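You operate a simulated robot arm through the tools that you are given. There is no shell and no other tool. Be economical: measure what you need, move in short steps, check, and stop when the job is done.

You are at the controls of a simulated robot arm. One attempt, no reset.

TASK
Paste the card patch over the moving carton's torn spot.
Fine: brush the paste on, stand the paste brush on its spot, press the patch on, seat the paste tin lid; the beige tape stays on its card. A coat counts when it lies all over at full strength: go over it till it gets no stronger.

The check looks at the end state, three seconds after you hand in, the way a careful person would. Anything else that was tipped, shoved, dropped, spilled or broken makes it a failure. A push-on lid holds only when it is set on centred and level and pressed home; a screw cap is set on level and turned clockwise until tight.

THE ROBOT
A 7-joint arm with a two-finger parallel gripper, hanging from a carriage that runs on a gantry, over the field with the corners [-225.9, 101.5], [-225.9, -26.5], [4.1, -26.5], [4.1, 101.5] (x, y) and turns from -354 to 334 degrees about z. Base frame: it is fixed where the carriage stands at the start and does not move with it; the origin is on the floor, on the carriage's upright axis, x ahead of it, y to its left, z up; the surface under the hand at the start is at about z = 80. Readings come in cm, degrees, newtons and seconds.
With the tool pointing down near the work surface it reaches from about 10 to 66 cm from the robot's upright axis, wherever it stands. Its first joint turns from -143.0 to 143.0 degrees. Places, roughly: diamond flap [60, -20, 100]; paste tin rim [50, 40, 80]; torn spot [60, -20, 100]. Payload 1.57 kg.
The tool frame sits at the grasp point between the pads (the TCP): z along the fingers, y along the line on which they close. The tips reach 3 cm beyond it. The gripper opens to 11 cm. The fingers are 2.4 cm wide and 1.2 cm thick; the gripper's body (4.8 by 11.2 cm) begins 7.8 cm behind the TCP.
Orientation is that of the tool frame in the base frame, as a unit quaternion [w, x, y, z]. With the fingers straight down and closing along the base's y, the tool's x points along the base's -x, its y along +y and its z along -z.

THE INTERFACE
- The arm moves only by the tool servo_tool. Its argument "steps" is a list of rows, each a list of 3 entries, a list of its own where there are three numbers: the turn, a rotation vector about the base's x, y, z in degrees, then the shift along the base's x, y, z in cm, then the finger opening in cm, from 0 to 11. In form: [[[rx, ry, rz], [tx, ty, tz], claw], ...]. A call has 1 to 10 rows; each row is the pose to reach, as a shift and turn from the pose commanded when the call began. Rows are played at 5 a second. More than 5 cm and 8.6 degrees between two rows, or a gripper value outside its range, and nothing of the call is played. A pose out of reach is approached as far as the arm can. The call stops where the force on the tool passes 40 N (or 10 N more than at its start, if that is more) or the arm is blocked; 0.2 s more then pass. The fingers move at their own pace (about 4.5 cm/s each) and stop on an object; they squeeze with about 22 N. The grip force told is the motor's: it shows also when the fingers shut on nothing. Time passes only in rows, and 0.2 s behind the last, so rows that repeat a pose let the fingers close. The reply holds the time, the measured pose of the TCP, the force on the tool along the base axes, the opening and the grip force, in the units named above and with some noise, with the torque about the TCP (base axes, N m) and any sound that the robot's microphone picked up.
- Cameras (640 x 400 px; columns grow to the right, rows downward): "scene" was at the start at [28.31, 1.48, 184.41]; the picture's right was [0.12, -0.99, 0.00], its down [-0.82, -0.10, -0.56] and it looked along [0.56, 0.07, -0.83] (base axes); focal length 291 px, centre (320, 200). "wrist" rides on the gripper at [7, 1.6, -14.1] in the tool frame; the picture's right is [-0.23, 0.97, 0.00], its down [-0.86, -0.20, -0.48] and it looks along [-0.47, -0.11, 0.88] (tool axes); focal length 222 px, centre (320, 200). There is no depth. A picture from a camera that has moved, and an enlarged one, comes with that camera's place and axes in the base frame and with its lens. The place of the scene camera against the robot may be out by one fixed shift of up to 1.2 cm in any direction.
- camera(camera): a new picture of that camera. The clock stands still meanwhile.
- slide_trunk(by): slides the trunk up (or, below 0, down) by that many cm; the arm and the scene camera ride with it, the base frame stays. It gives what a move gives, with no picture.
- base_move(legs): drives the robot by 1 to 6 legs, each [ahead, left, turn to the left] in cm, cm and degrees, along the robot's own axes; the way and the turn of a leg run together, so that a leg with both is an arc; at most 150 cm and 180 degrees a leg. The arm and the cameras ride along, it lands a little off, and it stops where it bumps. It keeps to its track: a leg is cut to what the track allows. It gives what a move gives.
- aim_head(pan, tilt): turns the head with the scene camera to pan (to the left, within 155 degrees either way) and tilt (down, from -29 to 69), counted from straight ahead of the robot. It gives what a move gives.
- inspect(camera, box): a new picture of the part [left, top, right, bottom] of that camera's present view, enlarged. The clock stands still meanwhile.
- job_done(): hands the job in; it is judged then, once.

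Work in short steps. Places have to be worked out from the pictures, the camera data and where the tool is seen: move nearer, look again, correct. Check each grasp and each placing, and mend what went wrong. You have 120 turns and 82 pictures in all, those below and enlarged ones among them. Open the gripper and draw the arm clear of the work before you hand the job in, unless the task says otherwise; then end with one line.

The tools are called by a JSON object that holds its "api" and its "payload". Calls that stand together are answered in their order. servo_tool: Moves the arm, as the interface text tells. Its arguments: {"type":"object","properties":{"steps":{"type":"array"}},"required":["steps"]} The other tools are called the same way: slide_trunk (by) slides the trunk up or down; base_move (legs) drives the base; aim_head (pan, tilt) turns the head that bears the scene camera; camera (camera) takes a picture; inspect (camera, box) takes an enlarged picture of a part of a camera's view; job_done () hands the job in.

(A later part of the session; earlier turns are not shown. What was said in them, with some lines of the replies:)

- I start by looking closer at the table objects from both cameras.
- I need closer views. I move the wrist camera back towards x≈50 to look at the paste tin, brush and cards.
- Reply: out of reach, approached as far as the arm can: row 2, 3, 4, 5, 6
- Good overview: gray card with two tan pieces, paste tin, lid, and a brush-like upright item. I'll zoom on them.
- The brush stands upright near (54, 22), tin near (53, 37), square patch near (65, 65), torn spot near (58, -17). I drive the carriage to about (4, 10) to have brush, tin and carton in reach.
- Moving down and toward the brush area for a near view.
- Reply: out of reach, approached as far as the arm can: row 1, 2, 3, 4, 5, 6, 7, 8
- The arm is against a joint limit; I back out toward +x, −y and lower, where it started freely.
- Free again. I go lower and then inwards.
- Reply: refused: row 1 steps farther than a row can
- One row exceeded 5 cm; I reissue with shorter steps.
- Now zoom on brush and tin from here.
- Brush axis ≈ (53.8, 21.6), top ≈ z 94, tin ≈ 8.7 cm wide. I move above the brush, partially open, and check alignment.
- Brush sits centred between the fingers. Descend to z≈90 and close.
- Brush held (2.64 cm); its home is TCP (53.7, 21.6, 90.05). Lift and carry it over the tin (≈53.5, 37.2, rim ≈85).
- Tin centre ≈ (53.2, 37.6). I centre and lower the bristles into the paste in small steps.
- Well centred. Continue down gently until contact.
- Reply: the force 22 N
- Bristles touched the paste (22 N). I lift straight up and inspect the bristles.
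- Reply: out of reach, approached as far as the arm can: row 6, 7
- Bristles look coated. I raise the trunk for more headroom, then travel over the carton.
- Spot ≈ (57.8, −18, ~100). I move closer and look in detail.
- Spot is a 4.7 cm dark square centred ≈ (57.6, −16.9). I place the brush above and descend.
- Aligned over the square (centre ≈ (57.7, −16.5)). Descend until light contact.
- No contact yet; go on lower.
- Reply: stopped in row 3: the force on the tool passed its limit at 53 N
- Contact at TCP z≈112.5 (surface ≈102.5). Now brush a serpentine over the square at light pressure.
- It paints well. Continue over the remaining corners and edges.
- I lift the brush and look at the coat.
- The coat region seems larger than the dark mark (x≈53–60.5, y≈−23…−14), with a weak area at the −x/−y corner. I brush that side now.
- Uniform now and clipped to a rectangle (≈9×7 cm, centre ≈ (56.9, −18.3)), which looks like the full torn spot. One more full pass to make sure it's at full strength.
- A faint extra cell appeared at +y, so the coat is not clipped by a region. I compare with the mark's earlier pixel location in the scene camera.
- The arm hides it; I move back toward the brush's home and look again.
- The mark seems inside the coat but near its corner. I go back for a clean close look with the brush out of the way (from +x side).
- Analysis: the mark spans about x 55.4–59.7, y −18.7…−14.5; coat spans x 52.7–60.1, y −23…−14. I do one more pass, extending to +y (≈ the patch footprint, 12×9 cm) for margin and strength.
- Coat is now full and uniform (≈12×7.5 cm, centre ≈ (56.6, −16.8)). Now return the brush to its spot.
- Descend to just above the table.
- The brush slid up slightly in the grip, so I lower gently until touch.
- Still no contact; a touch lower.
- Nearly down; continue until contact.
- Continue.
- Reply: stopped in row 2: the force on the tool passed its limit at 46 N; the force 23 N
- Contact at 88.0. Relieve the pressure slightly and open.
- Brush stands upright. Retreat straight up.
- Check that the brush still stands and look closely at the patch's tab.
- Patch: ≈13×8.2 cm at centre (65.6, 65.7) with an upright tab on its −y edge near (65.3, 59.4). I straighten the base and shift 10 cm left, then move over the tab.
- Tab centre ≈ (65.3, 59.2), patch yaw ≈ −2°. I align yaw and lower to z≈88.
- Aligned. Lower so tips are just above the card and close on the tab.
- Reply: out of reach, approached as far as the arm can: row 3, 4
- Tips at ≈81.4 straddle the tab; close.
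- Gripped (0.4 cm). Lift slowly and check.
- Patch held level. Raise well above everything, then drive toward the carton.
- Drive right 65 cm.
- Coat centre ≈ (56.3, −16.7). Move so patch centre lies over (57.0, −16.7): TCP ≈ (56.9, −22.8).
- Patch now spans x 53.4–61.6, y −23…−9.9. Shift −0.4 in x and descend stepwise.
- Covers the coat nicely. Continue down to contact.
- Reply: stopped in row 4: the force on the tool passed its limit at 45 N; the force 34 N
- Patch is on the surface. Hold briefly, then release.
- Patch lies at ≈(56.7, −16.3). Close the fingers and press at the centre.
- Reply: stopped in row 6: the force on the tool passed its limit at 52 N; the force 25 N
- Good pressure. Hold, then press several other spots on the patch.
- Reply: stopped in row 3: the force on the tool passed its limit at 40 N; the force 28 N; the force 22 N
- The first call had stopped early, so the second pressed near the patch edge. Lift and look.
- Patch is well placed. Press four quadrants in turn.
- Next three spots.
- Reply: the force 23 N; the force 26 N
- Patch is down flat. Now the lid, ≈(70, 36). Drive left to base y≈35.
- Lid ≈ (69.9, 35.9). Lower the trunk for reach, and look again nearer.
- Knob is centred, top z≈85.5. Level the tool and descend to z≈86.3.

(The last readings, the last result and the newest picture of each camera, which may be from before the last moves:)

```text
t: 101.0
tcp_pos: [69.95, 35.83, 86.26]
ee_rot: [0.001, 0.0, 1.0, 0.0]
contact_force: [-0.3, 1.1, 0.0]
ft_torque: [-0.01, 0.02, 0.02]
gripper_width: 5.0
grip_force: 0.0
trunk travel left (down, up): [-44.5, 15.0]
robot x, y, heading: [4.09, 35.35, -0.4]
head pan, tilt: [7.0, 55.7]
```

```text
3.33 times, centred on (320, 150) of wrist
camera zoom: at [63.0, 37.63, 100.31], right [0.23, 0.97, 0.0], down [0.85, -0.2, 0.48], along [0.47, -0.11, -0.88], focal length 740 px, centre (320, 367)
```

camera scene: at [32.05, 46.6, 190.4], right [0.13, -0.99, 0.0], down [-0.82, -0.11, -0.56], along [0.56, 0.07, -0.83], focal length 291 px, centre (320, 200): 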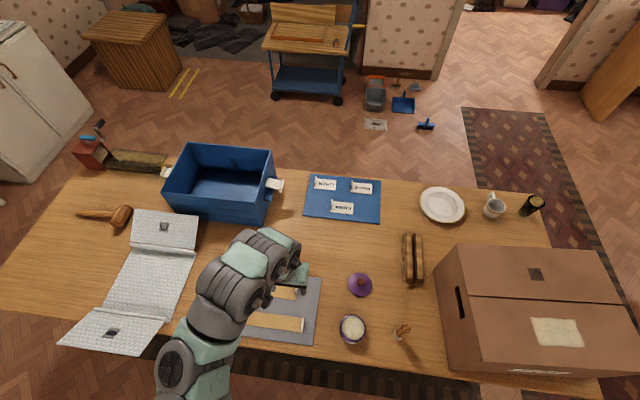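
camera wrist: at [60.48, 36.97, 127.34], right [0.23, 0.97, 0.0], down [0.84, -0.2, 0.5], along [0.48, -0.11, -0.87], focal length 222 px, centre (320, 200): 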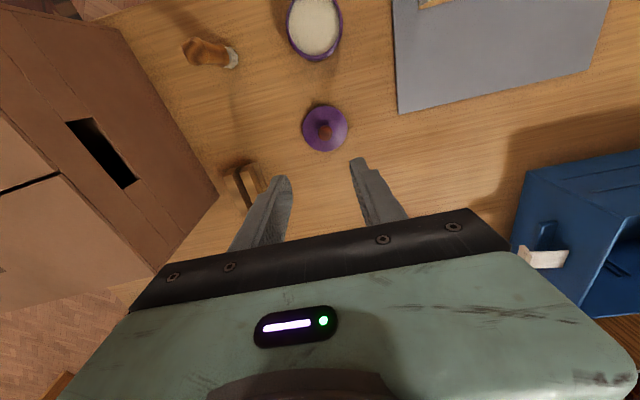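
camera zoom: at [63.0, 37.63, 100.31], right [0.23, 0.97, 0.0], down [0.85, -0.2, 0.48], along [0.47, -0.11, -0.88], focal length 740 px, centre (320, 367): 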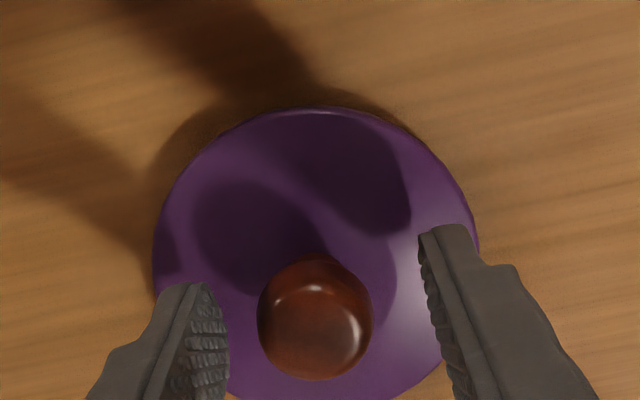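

Knob slightly +x; shift 0.25 and close on it.

{"api": "servo_tool", "payload": {"steps": [[[0, 0, 0], [0.25, 0, 0], 5], [[0, 0, 0], [0.25, 0, 0], 3.5], [[0, 0, 0], [0.25, 0, 0], 1.5], [[0, 0, 0], [0.25, 0, 0], 1], [[0, 0, 0], [0.25, 0, 0], 1]]}}

{"api": "servo_tool", "payload": {"steps": [[[0, 0, 0], [0, 0, 2], 1], [[0, 0, 0], [0, 0, 5], 1], [[0, 0, 0], [0, 0, 8], 1], [[0, 0, 0], [0, 0, 8], 1]]}}

{"api": "camera", "payload": {"camera": "wrist"}}

```text
t: 102.2
tcp_pos: [70.07, 35.83, 86.2]
ee_rot: [0.0, 0.001, 1.0, -0.002]
contact_force: [-0.1, -0.5, 1.6]
ft_torque: [-0.03, -0.01, 0.04]
gripper_width: 2.86
grip_force: 22.5
trunk travel left (down, up): [-44.5, 15.0]
robot x, y, heading: [3.85, 34.77, -0.2]
head pan, tilt: [7.0, 55.7]
```

```text
t: 103.2
tcp_pos: [70.2, 36.0, 94.17]
ee_rot: [0.0, 0.001, 1.0, -0.002]
contact_force: [0.8, -0.2, 0.0]
ft_torque: [0.03, 0.02, 0.01]
gripper_width: 2.85
grip_force: 21.8
trunk travel left (down, up): [-44.5, 15.0]
robot x, y, heading: [3.78, 35.29, -0.0]
head pan, tilt: [7.0, 55.7]
```

```text
24 pictures are left
camera wrist: at [63.28, 37.66, 108.22], right [0.23, 0.97, 0.0], down [0.85, -0.2, 0.48], along [0.47, -0.11, -0.88], focal length 222 px, centre (320, 200)
```

wrist: 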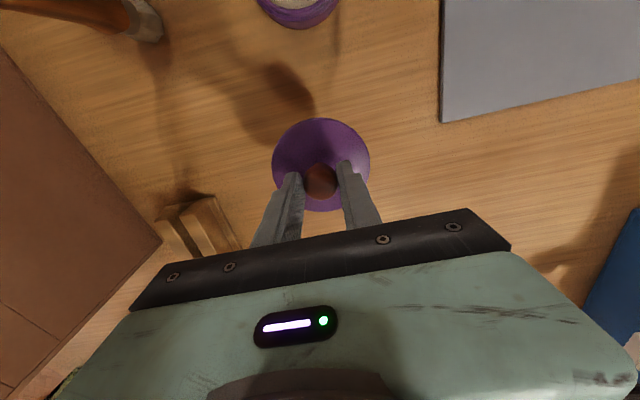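

Lid in hand. Approach the tin high and take a measuring picture.

{"api": "servo_tool", "payload": {"steps": [[[0, 0, 0], [-2, 0.5, 4], 1], [[0, 0, 0], [-5, 1, 7], 1], [[0, 0, 0], [-8, 1.5, 8], 1], [[0, 0, 0], [-9, 1.8, 8], 1], [[0, 0, 0], [-9, 1.8, 8], 1]]}}

{"api": "inspect", "payload": {"camera": "wrist", "box": [220, 30, 420, 210]}}

```text
t: 104.4
tcp_pos: [61.12, 37.73, 102.16]
ee_rot: [0.001, 0.001, 1.0, 0.0]
contact_force: [0.1, 0.0, -0.5]
ft_torque: [0.01, 0.01, 0.01]
gripper_width: 2.83
grip_force: 21.3
trunk travel left (down, up): [-44.5, 15.0]
robot x, y, heading: [3.96, 34.75, -0.1]
head pan, tilt: [7.0, 55.7]
```

```text
2.22 times, centred on (320, 120) of wrist
camera zoom: at [54.21, 39.48, 116.27], right [0.23, 0.97, 0.0], down [0.85, -0.2, 0.48], along [0.47, -0.11, -0.88], focal length 494 px, centre (320, 378)
```

zoom: 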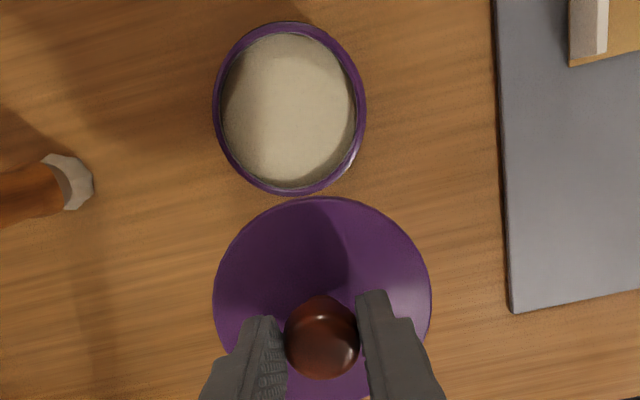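

From this picture: tin centre ≈ (53.9, 37.8); lid needs shift (−7.05, −0.2). Move over and lower to just above the rim.

{"api": "servo_tool", "payload": {"steps": [[[0, 0, 0], [-3.5, -0.1, 0], 1], [[0, 0, 0], [-7.05, -0.2, 0], 1], [[0, 0, 0], [-7.05, -0.2, -4], 1], [[0, 0, 0], [-7.05, -0.2, -7], 1], [[0, 0, 0], [-7.05, -0.2, -9], 1], [[0, 0, 0], [-7.05, -0.2, -9], 1]]}}

{"api": "inspect", "payload": {"camera": "wrist", "box": [220, 70, 420, 240]}}

{"api": "inspect", "payload": {"camera": "scene", "box": [240, 240, 400, 380]}}

```text
t: 105.8
tcp_pos: [53.88, 37.61, 93.24]
ee_rot: [0.0, 0.001, 1.0, -0.003]
contact_force: [0.6, 0.1, -0.9]
ft_torque: [0.0, -0.03, 0.02]
gripper_width: 2.85
grip_force: 21.7
trunk travel left (down, up): [-44.5, 15.0]
robot x, y, heading: [3.98, 35.19, -0.2]
head pan, tilt: [7.0, 55.7]
```

```text
2.35 times, centred on (320, 155) of wrist
camera zoom: at [47.13, 39.33, 107.31], right [0.23, 0.97, 0.0], down [0.85, -0.2, 0.48], along [0.47, -0.11, -0.88], focal length 523 px, centre (320, 306)
```

zoom: 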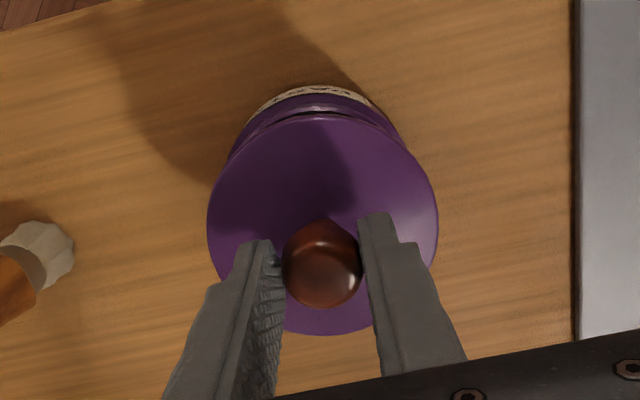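

```text
2.86 times, centred on (320, 310) of scene
camera zoom: at [32.22, 36.46, 176.41], right [0.12, -0.99, 0.0], down [-0.82, -0.1, -0.56], along [0.56, 0.07, -0.83], focal length 833 px, centre (320, -114)
```

zoom: 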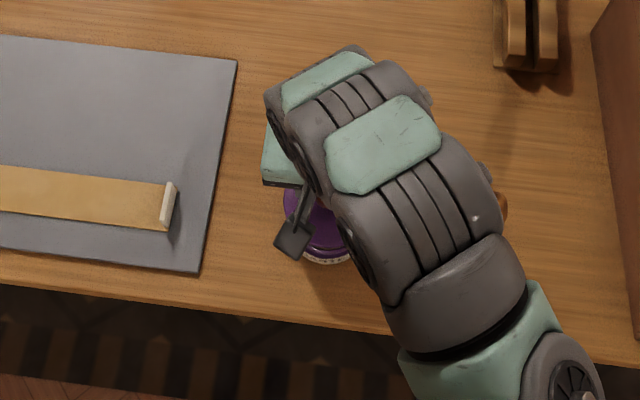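

Lid looks within ~0.1–0.2 cm of tin centre. Small correction (−0.1, −0.1) and lower until contact.

{"api": "servo_tool", "payload": {"steps": [[[0, 0, 0], [-0.1, -0.1, -0.4], 1], [[0, 0, 0], [-0.1, -0.1, -0.8], 1], [[0, 0, 0], [-0.1, -0.1, -1.2], 1], [[0, 0, 0], [-0.1, -0.1, -1.6], 1], [[0, 0, 0], [-0.1, -0.1, -1.6], 1]]}}

{"api": "inspect", "payload": {"camera": "wrist", "box": [220, 70, 420, 240]}}

```text
t: 107.0
tcp_pos: [53.93, 37.35, 91.73]
ee_rot: [0.0, 0.0, 1.0, -0.002]
contact_force: [-0.3, -0.7, -0.3]
ft_torque: [0.0, 0.0, 0.03]
gripper_width: 2.83
grip_force: 22.3
trunk travel left (down, up): [-44.5, 15.0]
robot x, y, heading: [3.55, 34.97, -0.2]
head pan, tilt: [7.0, 55.7]
```

```text
2.35 times, centred on (320, 155) of wrist
camera zoom: at [47.08, 39.16, 105.69], right [0.23, 0.97, 0.0], down [0.85, -0.2, 0.48], along [0.47, -0.11, -0.88], focal length 523 px, centre (320, 306)
```

zoom: 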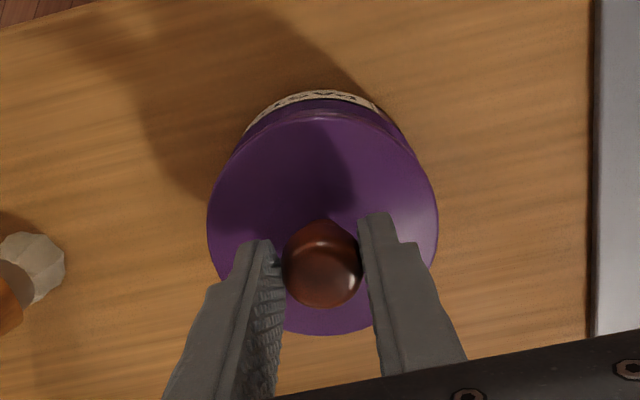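

y is good; lid still ≈0.15 too far +x. Correct and press down.

{"api": "servo_tool", "payload": {"steps": [[[0, 0, 0], [-0.15, 0, 0], 1], [[0, 0, 0], [-0.15, 0, -0.3], 1], [[0, 0, 0], [-0.15, 0, -0.6], 1], [[0, 0, 0], [-0.15, 0, -0.8], 1], [[0, 0, 0], [-0.15, 0, -0.8], 1]]}}

```text
t: 108.2
tcp_pos: [53.83, 37.36, 90.92]
ee_rot: [-0.001, 0.0, 1.0, -0.003]
contact_force: [-0.6, 0.2, -0.6]
ft_torque: [-0.04, -0.03, -0.01]
gripper_width: 2.82
grip_force: 21.8
trunk travel left (down, up): [-44.5, 15.0]
robot x, y, heading: [3.72, 35.2, -0.2]
head pan, tilt: [7.0, 55.7]
```

{"api": "servo_tool", "payload": {"steps": [[[0, 0, 0], [0, 0, -0.2], 1], [[0, 0, 0], [0, 0, -0.4], 1], [[0, 0, 0], [0, 0, -0.6], 1], [[0, 0, 0], [0, 0, -0.6], 1]]}}

{"api": "inspect", "payload": {"camera": "wrist", "box": [220, 70, 420, 240]}}

```text
t: 109.2
tcp_pos: [53.94, 37.45, 90.43]
ee_rot: [0.001, 0.0, 1.0, -0.001]
contact_force: [-2.3, 2.8, 18.7]
ft_torque: [0.01, -0.06, -0.02]
gripper_width: 2.81
grip_force: 22.0
trunk travel left (down, up): [-44.5, 15.0]
robot x, y, heading: [3.22, 35.41, 0.1]
head pan, tilt: [7.0, 55.7]
```

```text
2.35 times, centred on (320, 155) of wrist
camera zoom: at [46.98, 39.17, 104.4], right [0.23, 0.97, 0.0], down [0.85, -0.2, 0.48], along [0.47, -0.11, -0.88], focal length 523 px, centre (320, 306)
```

zoom: 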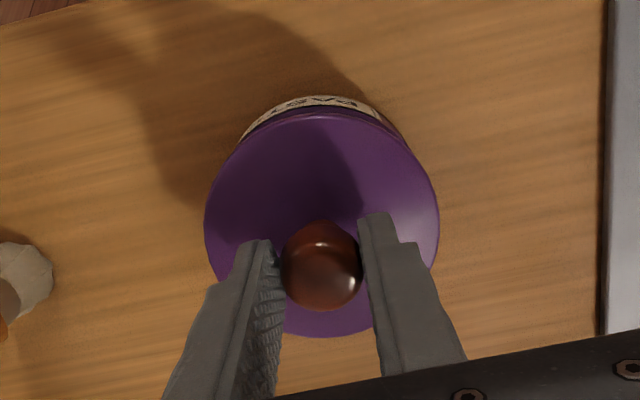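

Contact, apparently centred. Press further and listen for a click.

{"api": "servo_tool", "payload": {"steps": [[[0, 0, 0], [0, 0, -0.15], 1], [[0, 0, 0], [0, 0, -0.3], 1], [[0, 0, 0], [0, 0, -0.45], 1], [[0, 0, 0], [0, 0, -0.45], 1]]}}

```text
t: 110.2
tcp_pos: [54.06, 37.44, 89.83]
ee_rot: [0.001, 0.001, 1.0, -0.001]
contact_force: [-0.1, 3.2, 16.7]
ft_torque: [0.01, -0.07, 0.0]
gripper_width: 2.84
grip_force: 21.9
trunk travel left (down, up): [-44.5, 15.0]
robot x, y, heading: [3.9, 35.18, -0.2]
head pan, tilt: [7.0, 55.7]
```

Moving with steady ~17 N; continue.

{"api": "servo_tool", "payload": {"steps": [[[0, 0, 0], [0, 0, -0.15], 1], [[0, 0, 0], [0, 0, -0.3], 1], [[0, 0, 0], [0, 0, -0.45], 1], [[0, 0, 0], [0, 0, -0.45], 1]]}}

{"api": "inspect", "payload": {"camera": "wrist", "box": [220, 70, 420, 240]}}

```text
t: 111.2
tcp_pos: [53.97, 37.43, 89.42]
ee_rot: [0.001, 0.0, 1.0, -0.001]
contact_force: [0.3, 4.6, 18.2]
ft_torque: [0.03, -0.11, 0.03]
gripper_width: 2.85
grip_force: 21.7
trunk travel left (down, up): [-44.5, 15.0]
robot x, y, heading: [3.97, 34.93, -0.4]
head pan, tilt: [7.0, 55.7]
```

```text
2.35 times, centred on (320, 155) of wrist
camera zoom: at [47.05, 39.15, 103.46], right [0.23, 0.97, 0.0], down [0.85, -0.2, 0.48], along [0.47, -0.11, -0.88], focal length 523 px, centre (320, 306)
```

zoom: 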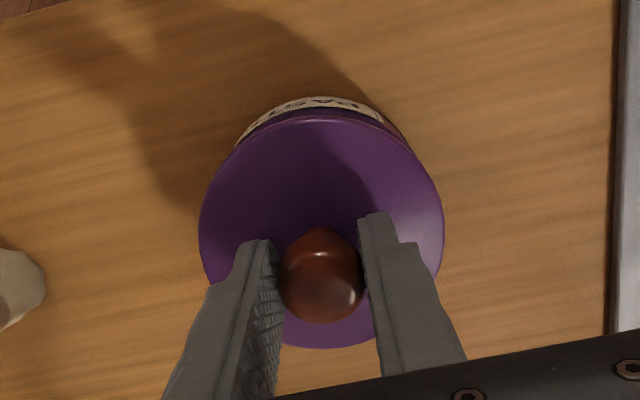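

The fingers are slipping down the knob. I release, rise, close the fingers and press from above; first check seating.

{"api": "servo_tool", "payload": {"steps": [[[0, 0, 0], [0, 0, 0.3], 3], [[0, 0, 0], [0, 0, 0.3], 5], [[0, 0, 0], [0, 0, 0.3], 5.5], [[0, 0, 0], [0, 0, 4], 5.5], [[0, 0, 0], [0, 0, 8], 5.5], [[0, 0, 0], [0, 0, 10], 5.5]]}}

{"api": "inspect", "payload": {"camera": "wrist", "box": [240, 70, 400, 210]}}

```text
t: 112.6
tcp_pos: [53.78, 37.37, 99.42]
ee_rot: [0.0, 0.0, 1.0, -0.001]
contact_force: [0.2, -0.1, 0.1]
ft_torque: [0.01, -0.01, -0.01]
gripper_width: 5.51
grip_force: 0.0
trunk travel left (down, up): [-44.5, 15.0]
robot x, y, heading: [3.84, 35.04, -0.4]
head pan, tilt: [7.0, 55.7]
```

```text
2.86 times, centred on (320, 140) of wrist
camera zoom: at [46.86, 39.01, 113.47], right [0.23, 0.97, 0.0], down [0.86, -0.2, 0.48], along [0.47, -0.11, -0.88], focal length 635 px, centre (320, 371)
```

zoom: 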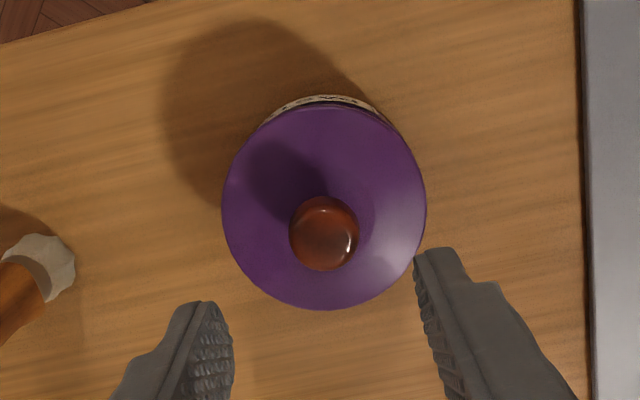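

Lid is centred on the tin. Close the fingers and press the knob straight down.

{"api": "servo_tool", "payload": {"steps": [[[0, 0, 0], [0.1, 0.1, 0], 0], [[0, 0, 0], [0.1, 0.1, 0], 0], [[0, 0, 0], [0.1, 0.1, 0], 0], [[0, 0, 0], [0.1, 0.1, -3], 0], [[0, 0, 0], [0.1, 0.1, -5.5], 0], [[0, 0, 0], [0.1, 0.1, -6.2], 0], [[0, 0, 0], [0.1, 0.1, -6.6], 0], [[0, 0, 0], [0.1, 0.1, -7.0], 0]]}}

```text
t: 114.4
tcp_pos: [53.82, 37.42, 92.35]
ee_rot: [0.001, 0.0, 1.0, -0.002]
contact_force: [-0.2, 0.7, -0.4]
ft_torque: [0.03, 0.02, 0.01]
gripper_width: 0.0
grip_force: 21.1
trunk travel left (down, up): [-44.5, 15.0]
robot x, y, heading: [3.9, 34.97, -0.2]
head pan, tilt: [7.0, 55.7]
```

{"api": "servo_tool", "payload": {"steps": [[[0, 0, 0], [0, 0, -0.2], 0], [[0, 0, 0], [0, 0, -0.4], 0], [[0, 0, 0], [0, 0, -0.6], 0], [[0, 0, 0], [0, 0, -0.8], 0], [[0, 0, 0], [0, 0, -1.0], 0], [[0, 0, 0], [0, 0, -1.0], 0]]}}

{"api": "inspect", "payload": {"camera": "wrist", "box": [220, 70, 420, 240]}}

```text
t: 115.2
tcp_pos: [53.9, 37.42, 91.96]
ee_rot: [0.0, -0.001, 1.0, -0.001]
contact_force: [-9.8, -2.4, 26.6]
ft_torque: [-0.04, 0.35, -0.03]
gripper_width: 0.0
grip_force: 21.5
trunk travel left (down, up): [-44.5, 15.0]
robot x, y, heading: [4.25, 35.16, -0.6]
head pan, tilt: [7.0, 55.7]
stopped in row 3: the force on the tool passed its limit at 47 N (the readings are from after the stop); the commanded pose is now the measured one
```

```text
2.35 times, centred on (320, 155) of wrist
camera zoom: at [47.06, 39.2, 106.12], right [0.23, 0.97, 0.0], down [0.85, -0.2, 0.48], along [0.47, -0.11, -0.88], focal length 523 px, centre (320, 306)
```

zoom: 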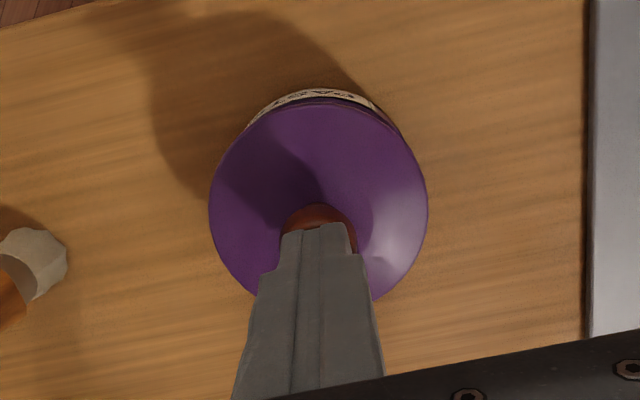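

Contact on knob; press on further in small increments.

{"api": "servo_tool", "payload": {"steps": [[[0, 0, 0], [0.15, 0, -0.1], 0], [[0, 0, 0], [0.15, 0, -0.2], 0], [[0, 0, 0], [0.15, 0, -0.3], 0]]}}

```text
t: 115.5
tcp_pos: [54.02, 37.42, 92.08]
ee_rot: [0.002, -0.001, 1.0, -0.002]
contact_force: [-8.3, -2.5, 24.1]
ft_torque: [-0.07, 0.27, 0.01]
gripper_width: 0.01
grip_force: 21.1
trunk travel left (down, up): [-44.5, 15.0]
robot x, y, heading: [3.54, 35.2, -0.2]
head pan, tilt: [7.0, 55.7]
stopped in row 1: the force on the tool passed its limit at 44 N (the readings are from after the stop); the commanded pose is now the measured one
```

It's rigid now. Withdraw and inspect seating from the scene camera.

{"api": "servo_tool", "payload": {"steps": [[[0, 0, 0], [0, 0, 3], 0], [[0, 0, 0], [0, 0, 7], 0], [[0, 0, 0], [3, 3, 10], 0], [[0, 0, 0], [7, 5, 10], 0], [[0, 0, 0], [11, 7, 10], 0], [[0, 0, 0], [15, 9, 10], 0], [[0, 0, 0], [18, 11, 10], 0]]}}

{"api": "inspect", "payload": {"camera": "scene", "box": [290, 290, 390, 360]}}

```text
refused: row 3 steps farther than a row can; nothing moved
```

```text
5.71 times, centred on (340, 325) of scene
camera zoom: at [32.17, 36.43, 176.41], right [0.12, -0.99, 0.0], down [-0.82, -0.1, -0.56], along [0.56, 0.07, -0.83], focal length 1665 px, centre (206, -514)
```

zoom: 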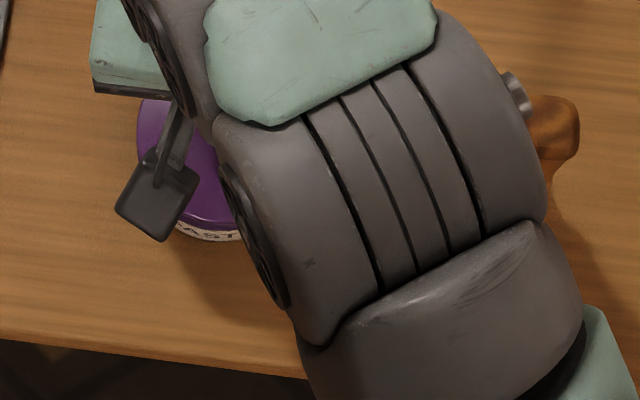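

Reissue the retreat with shorter steps.

{"api": "servo_tool", "payload": {"steps": [[[0, 0, 0], [0, 0, 3], 0], [[0, 0, 0], [0, 0, 7], 0], [[0, 0, 0], [2, 2, 9], 0], [[0, 0, 0], [5, 4, 10], 0], [[0, 0, 0], [9, 6, 10], 0], [[0, 0, 0], [13, 8, 10], 0], [[0, 0, 0], [13, 12, 10], 0], [[0, 0, 0], [13, 16, 10], 0], [[0, 0, 0], [13, 20, 10], 0]]}}

{"api": "inspect", "payload": {"camera": "scene", "box": [290, 290, 390, 360]}}

```text
t: 117.5
tcp_pos: [66.6, 57.28, 102.18]
ee_rot: [0.0, -0.001, 1.0, -0.001]
contact_force: [-0.1, -0.8, -1.2]
ft_torque: [0.05, 0.01, -0.01]
gripper_width: 0.01
grip_force: 21.2
trunk travel left (down, up): [-44.5, 15.0]
robot x, y, heading: [3.8, 35.06, -0.3]
head pan, tilt: [7.0, 55.7]
```

```text
5.71 times, centred on (340, 325) of scene
camera zoom: at [32.18, 36.45, 176.4], right [0.12, -0.99, 0.0], down [-0.82, -0.1, -0.56], along [0.56, 0.07, -0.83], focal length 1665 px, centre (206, -514)
```

zoom: 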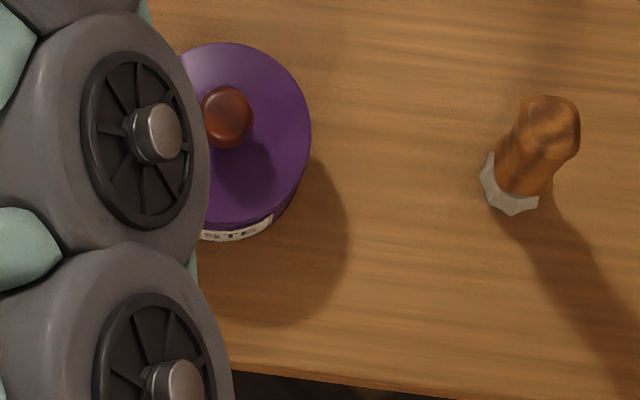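

The arm obstructs. I'll bring the wrist camera to the −x side for an oblique view of the lid seam.

{"api": "servo_tool", "payload": {"steps": [[[0, 0, 0], [-4.5, 0, 0], 0], [[0, 0, 0], [-9, 0, 0], 0], [[0, 0, 0], [-13.5, -1, 0], 0], [[0, 0, 0], [-18, -2.5, 0], 0], [[0, 0, 0], [-22, -5, 0], 0], [[0, 0, 0], [-25, -8.5, 0], 0], [[0, 0, 0], [-27, -12.5, 0], 0], [[0, 0, 0], [-28, -16.5, 0], 0], [[0, 0, 0], [-29, -19.5, -3], 0], [[0, 0, 0], [-29, -19.5, -7], 0]]}}

{"api": "camera", "payload": {"camera": "wrist"}}

```text
t: 119.7
tcp_pos: [41.83, 38.38, 92.26]
ee_rot: [0.001, -0.001, 1.0, -0.001]
contact_force: [0.2, 0.4, 0.0]
ft_torque: [0.02, 0.07, 0.03]
gripper_width: 0.0
grip_force: 21.4
out of reach, approached as far as the arm can: row 6, 7, 8, 9, 10
trunk travel left (down, up): [-44.5, 15.0]
robot x, y, heading: [4.44, 34.99, -0.4]
head pan, tilt: [7.0, 55.7]
```

```text
13 pictures are left
camera wrist: at [34.88, 40.15, 106.43], right [0.23, 0.97, 0.0], down [0.85, -0.2, 0.48], along [0.47, -0.11, -0.88], focal length 222 px, centre (320, 200)
```

wrist: 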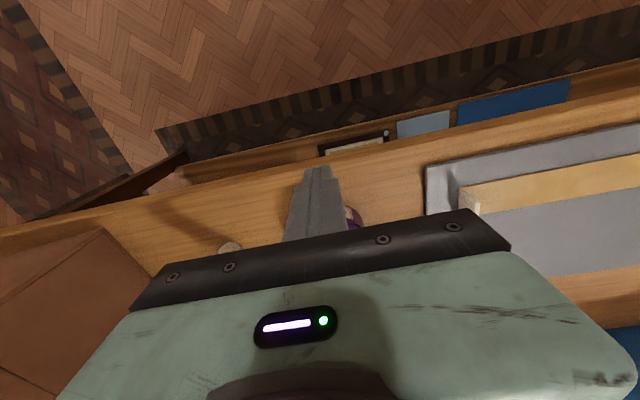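

Bottom of view is blocked by the gripper; a sideways view works better. Move to (54, 60, 91) and look at the tin from the +y side.

{"api": "servo_tool", "payload": {"steps": [[[0, 0, 0], [0, 2, 4], 0], [[0, 0, 0], [0, 6, 7], 0], [[0, 0, 0], [1, 10.5, 7], 0], [[0, 0, 0], [3, 14.5, 7], 0], [[0, 0, 0], [5, 18.5, 7], 0], [[0, 0, 0], [8, 21.5, 7], 0], [[0, 0, 0], [11, 21.8, 5], 0], [[0, 0, 0], [12, 21.8, 2], 0], [[0, 0, 0], [12, 21.8, -1.2], 0]]}}

{"api": "inspect", "payload": {"camera": "wrist", "box": [50, 130, 210, 260]}}

```text
t: 121.7
tcp_pos: [53.87, 60.5, 91.02]
ee_rot: [0.001, -0.001, 1.0, -0.001]
contact_force: [-0.2, 1.1, -0.6]
ft_torque: [-0.01, 0.0, -0.02]
gripper_width: 0.0
grip_force: 21.3
out of reach, approached as far as the arm can: row 1, 2
trunk travel left (down, up): [-44.5, 15.0]
robot x, y, heading: [3.88, 35.32, -0.1]
head pan, tilt: [7.0, 55.7]
```

```text
3.08 times, centred on (130, 195) of wrist
camera zoom: at [46.93, 62.2, 105.08], right [0.23, 0.97, 0.0], down [0.85, -0.2, 0.48], along [0.47, -0.11, -0.88], focal length 684 px, centre (905, 215)
```

zoom: 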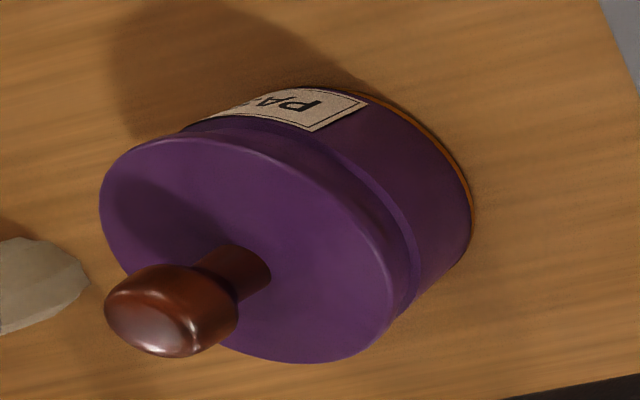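

Looks level. Zoom into the seam for a gap.

{"api": "inspect", "payload": {"camera": "wrist", "box": [80, 150, 170, 235]}}

```text
4.71 times, centred on (125, 192) of wrist
camera zoom: at [46.93, 62.2, 105.08], right [0.23, 0.97, 0.0], down [0.85, -0.2, 0.48], along [0.47, -0.11, -0.88], focal length 1045 px, centre (1238, 235)
```

zoom: 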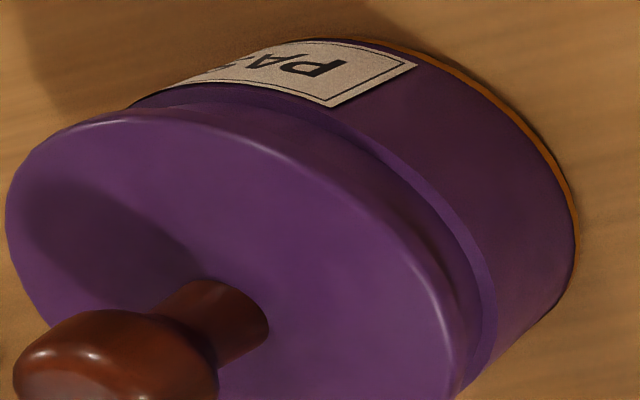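

Seam looks even. To be sure it's home, I press the knob again with stepped-up force.

{"api": "servo_tool", "payload": {"steps": [[[0, 0, 0], [0, 0, 4], 0], [[0, 0, 0], [0, -4, 7], 0], [[0, 0, 0], [0, -8.5, 8], 0], [[0, 0, 0], [0, -13, 8], 0], [[0, 0, 0], [0, -17.5, 8], 0], [[0, 0, 0], [0.1, -21.5, 8], 0], [[0, 0, 0], [0.1, -23.05, 6], 0], [[0, 0, 0], [0.1, -23.05, 3], 0], [[0, 0, 0], [0.1, -23.05, 1.4], 0]]}}

{"api": "servo_tool", "payload": {"steps": [[[0, 0, 0], [0, 0, -0.1], 0], [[0, 0, 0], [0, 0, -0.2], 0], [[0, 0, 0], [0, 0, -0.3], 0], [[0, 0, 0], [0, 0, -0.4], 0], [[0, 0, 0], [0, 0, -0.5], 0]]}}

```text
t: 123.7
tcp_pos: [53.88, 37.09, 92.27]
ee_rot: [0.0, -0.001, 1.0, -0.001]
contact_force: [0.3, -0.6, 0.8]
ft_torque: [0.02, 0.01, -0.01]
gripper_width: 0.0
grip_force: 21.7
trunk travel left (down, up): [-44.5, 15.0]
robot x, y, heading: [3.71, 35.11, -0.2]
head pan, tilt: [7.0, 55.7]
```

```text
t: 124.7
tcp_pos: [53.83, 37.24, 92.08]
ee_rot: [0.002, -0.003, 1.0, -0.002]
contact_force: [-8.5, -1.8, 26.3]
ft_torque: [-0.03, 0.31, 0.04]
gripper_width: 0.0
grip_force: 21.7
trunk travel left (down, up): [-44.5, 15.0]
robot x, y, heading: [4.03, 34.82, -0.3]
head pan, tilt: [7.0, 55.7]
stopped in row 5: the force on the tool passed its limit at 45 N (the readings are from after the stop); the commanded pose is now the measured one
```

Step the force up a bit more.

{"api": "servo_tool", "payload": {"steps": [[[0, 0, 0], [0.05, 0, -0.05], 0], [[0, 0, 0], [0.05, 0, -0.08], 0]]}}

{"api": "servo_tool", "payload": {"steps": [[[0, 0, 0], [0, 0, -0.06], 0], [[0, 0, 0], [0, 0, -0.1], 0]]}}

{"api": "servo_tool", "payload": {"steps": [[[0, 0, 0], [0, 0, -0.06], 0], [[0, 0, 0], [0, 0, -0.1], 0]]}}

```text
t: 125.2
tcp_pos: [53.93, 37.19, 92.04]
ee_rot: [0.003, -0.003, 1.0, -0.001]
contact_force: [-6.8, -2.4, 22.7]
ft_torque: [-0.06, 0.31, 0.06]
gripper_width: 0.0
grip_force: 21.7
trunk travel left (down, up): [-44.5, 15.0]
robot x, y, heading: [4.0, 34.77, -0.0]
head pan, tilt: [7.0, 55.7]
stopped in row 2: the force on the tool passed its limit at 42 N (the readings are from after the stop); the commanded pose is now the measured one
```

```text
t: 125.7
tcp_pos: [53.96, 37.33, 91.9]
ee_rot: [0.003, -0.002, 1.0, -0.002]
contact_force: [-8.4, -2.7, 25.2]
ft_torque: [-0.03, 0.34, 0.03]
gripper_width: 0.01
grip_force: 21.3
trunk travel left (down, up): [-44.5, 15.0]
robot x, y, heading: [3.73, 35.16, -0.2]
head pan, tilt: [7.0, 55.7]
stopped in row 2: the force on the tool passed its limit at 41 N (the readings are from after the stop); the commanded pose is now the measured one
```

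```text
t: 126.1
tcp_pos: [53.93, 37.26, 92.0]
ee_rot: [0.003, -0.003, 1.0, -0.001]
contact_force: [-8.3, -2.2, 24.4]
ft_torque: [-0.05, 0.37, 0.04]
gripper_width: 0.01
grip_force: 21.0
trunk travel left (down, up): [-44.5, 15.0]
robot x, y, heading: [3.44, 35.14, -0.2]
head pan, tilt: [7.0, 55.7]
stopped in row 2: the force on the tool passed its limit at 43 N (the readings are from after the stop); the commanded pose is now the measured one
```

Lid is firm at the same height under >40 N, level and centred. Withdraw, open the gripper and do a final overview.

{"api": "servo_tool", "payload": {"steps": [[[0, 0, 0], [0, 0, 3], 0], [[0, 0, 0], [0, 0, 7], 0], [[0, 0, 0], [1, 3, 10], 3], [[0, 0, 0], [3, 7, 11], 6], [[0, 0, 0], [5, 11, 11], 6], [[0, 0, 0], [7, 15, 11], 6], [[0, 0, 0], [9, 19, 11], 6]]}}

{"api": "slide_trunk", "payload": {"by": 14}}

{"api": "camera", "payload": {"camera": "scene"}}

{"api": "camera", "payload": {"camera": "wrist"}}

```text
t: 127.7
tcp_pos: [63.1, 56.53, 103.04]
ee_rot: [0.003, -0.003, 1.0, -0.001]
contact_force: [0.0, -0.6, 0.1]
ft_torque: [0.06, -0.02, 0.0]
gripper_width: 6.0
grip_force: 0.0
trunk travel left (down, up): [-44.5, 15.0]
robot x, y, heading: [3.81, 35.28, 0.1]
head pan, tilt: [7.0, 55.7]
```

```text
t: 129.4
tcp_pos: [63.02, 56.43, 116.99]
ee_rot: [0.003, -0.004, 1.0, -0.002]
contact_force: [-0.1, -0.7, -0.6]
ft_torque: [0.0, 0.0, -0.02]
gripper_width: 5.98
grip_force: 0.0
trunk travel left (down, up): [-58.5, 1.0]
robot x, y, heading: [3.84, 35.05, -0.2]
head pan, tilt: [7.0, 55.7]
```

```text
10 pictures are left
camera scene: at [32.11, 36.43, 190.4], right [0.12, -0.99, 0.0], down [-0.82, -0.1, -0.56], along [0.56, 0.07, -0.83], focal length 291 px, centre (320, 200)
```

scene: 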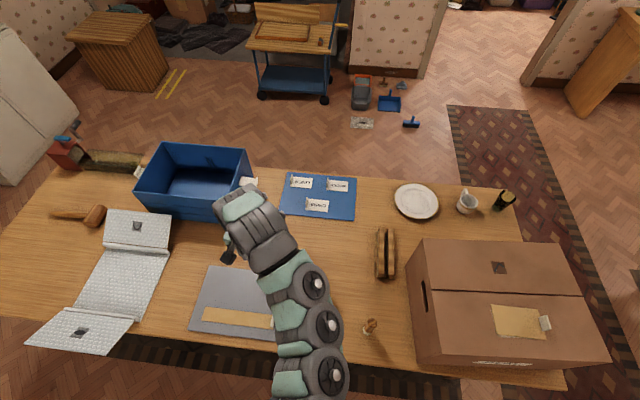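

```text
9 pictures are left
camera wrist: at [55.96, 58.14, 130.96], right [0.22, 0.98, 0.0], down [0.85, -0.19, 0.48], along [0.47, -0.11, -0.88], focal length 222 px, centre (320, 200)
```

wrist: 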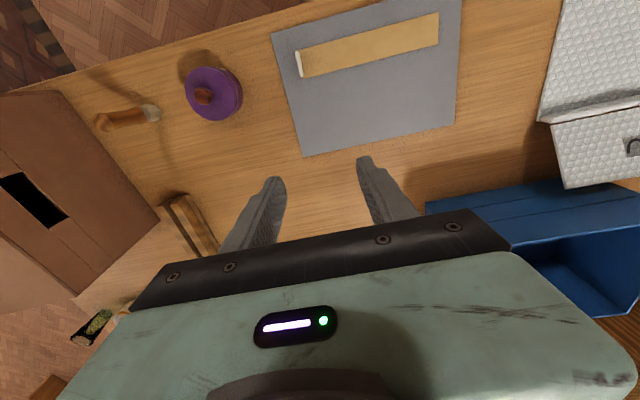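

{"api": "inspect", "payload": {"camera": "scene", "box": [410, 230, 610, 370]}}

{"api": "inspect", "payload": {"camera": "wrist", "box": [90, 50, 250, 150]}}

```text
2.86 times, centred on (510, 300) of scene
camera zoom: at [32.11, 36.43, 190.4], right [0.12, -0.99, 0.0], down [-0.82, -0.1, -0.56], along [0.56, 0.07, -0.83], focal length 833 px, centre (-223, -86)
```

zoom: 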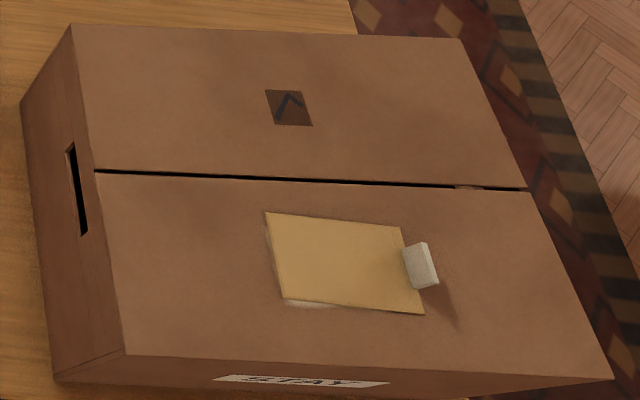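

```text
4.00 times, centred on (170, 100) of wrist
camera zoom: at [55.96, 58.14, 130.96], right [0.22, 0.98, 0.0], down [0.85, -0.19, 0.48], along [0.47, -0.11, -0.88], focal length 888 px, centre (920, 600)
```

zoom: 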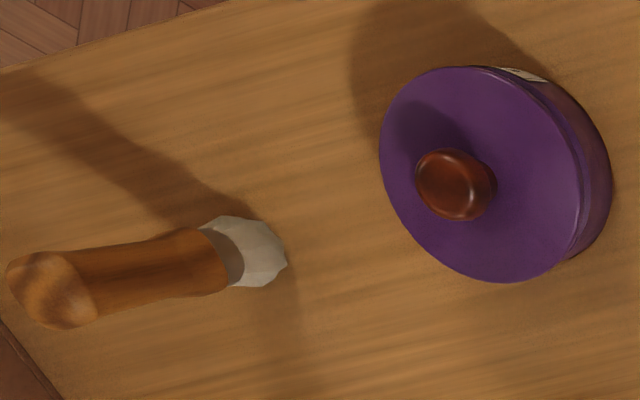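

The patch is centred on the torn spot. The brush stands on its spot, the lid is level on the tin, the tape is still on its card and the arm is clear, so I hand in.

{"api": "job_done", "payload": {}}

```text
The job is handed in.
```

I handed the job in: the patch is pasted over the carton's torn spot, the brush stands on its spot, the lid is seated on the tin, and the tape is still on its card. The paste coat looked even, with a thin line showing at two patch edges. I heard no click from the lid, but it sits level and did not move under more than 40 N.
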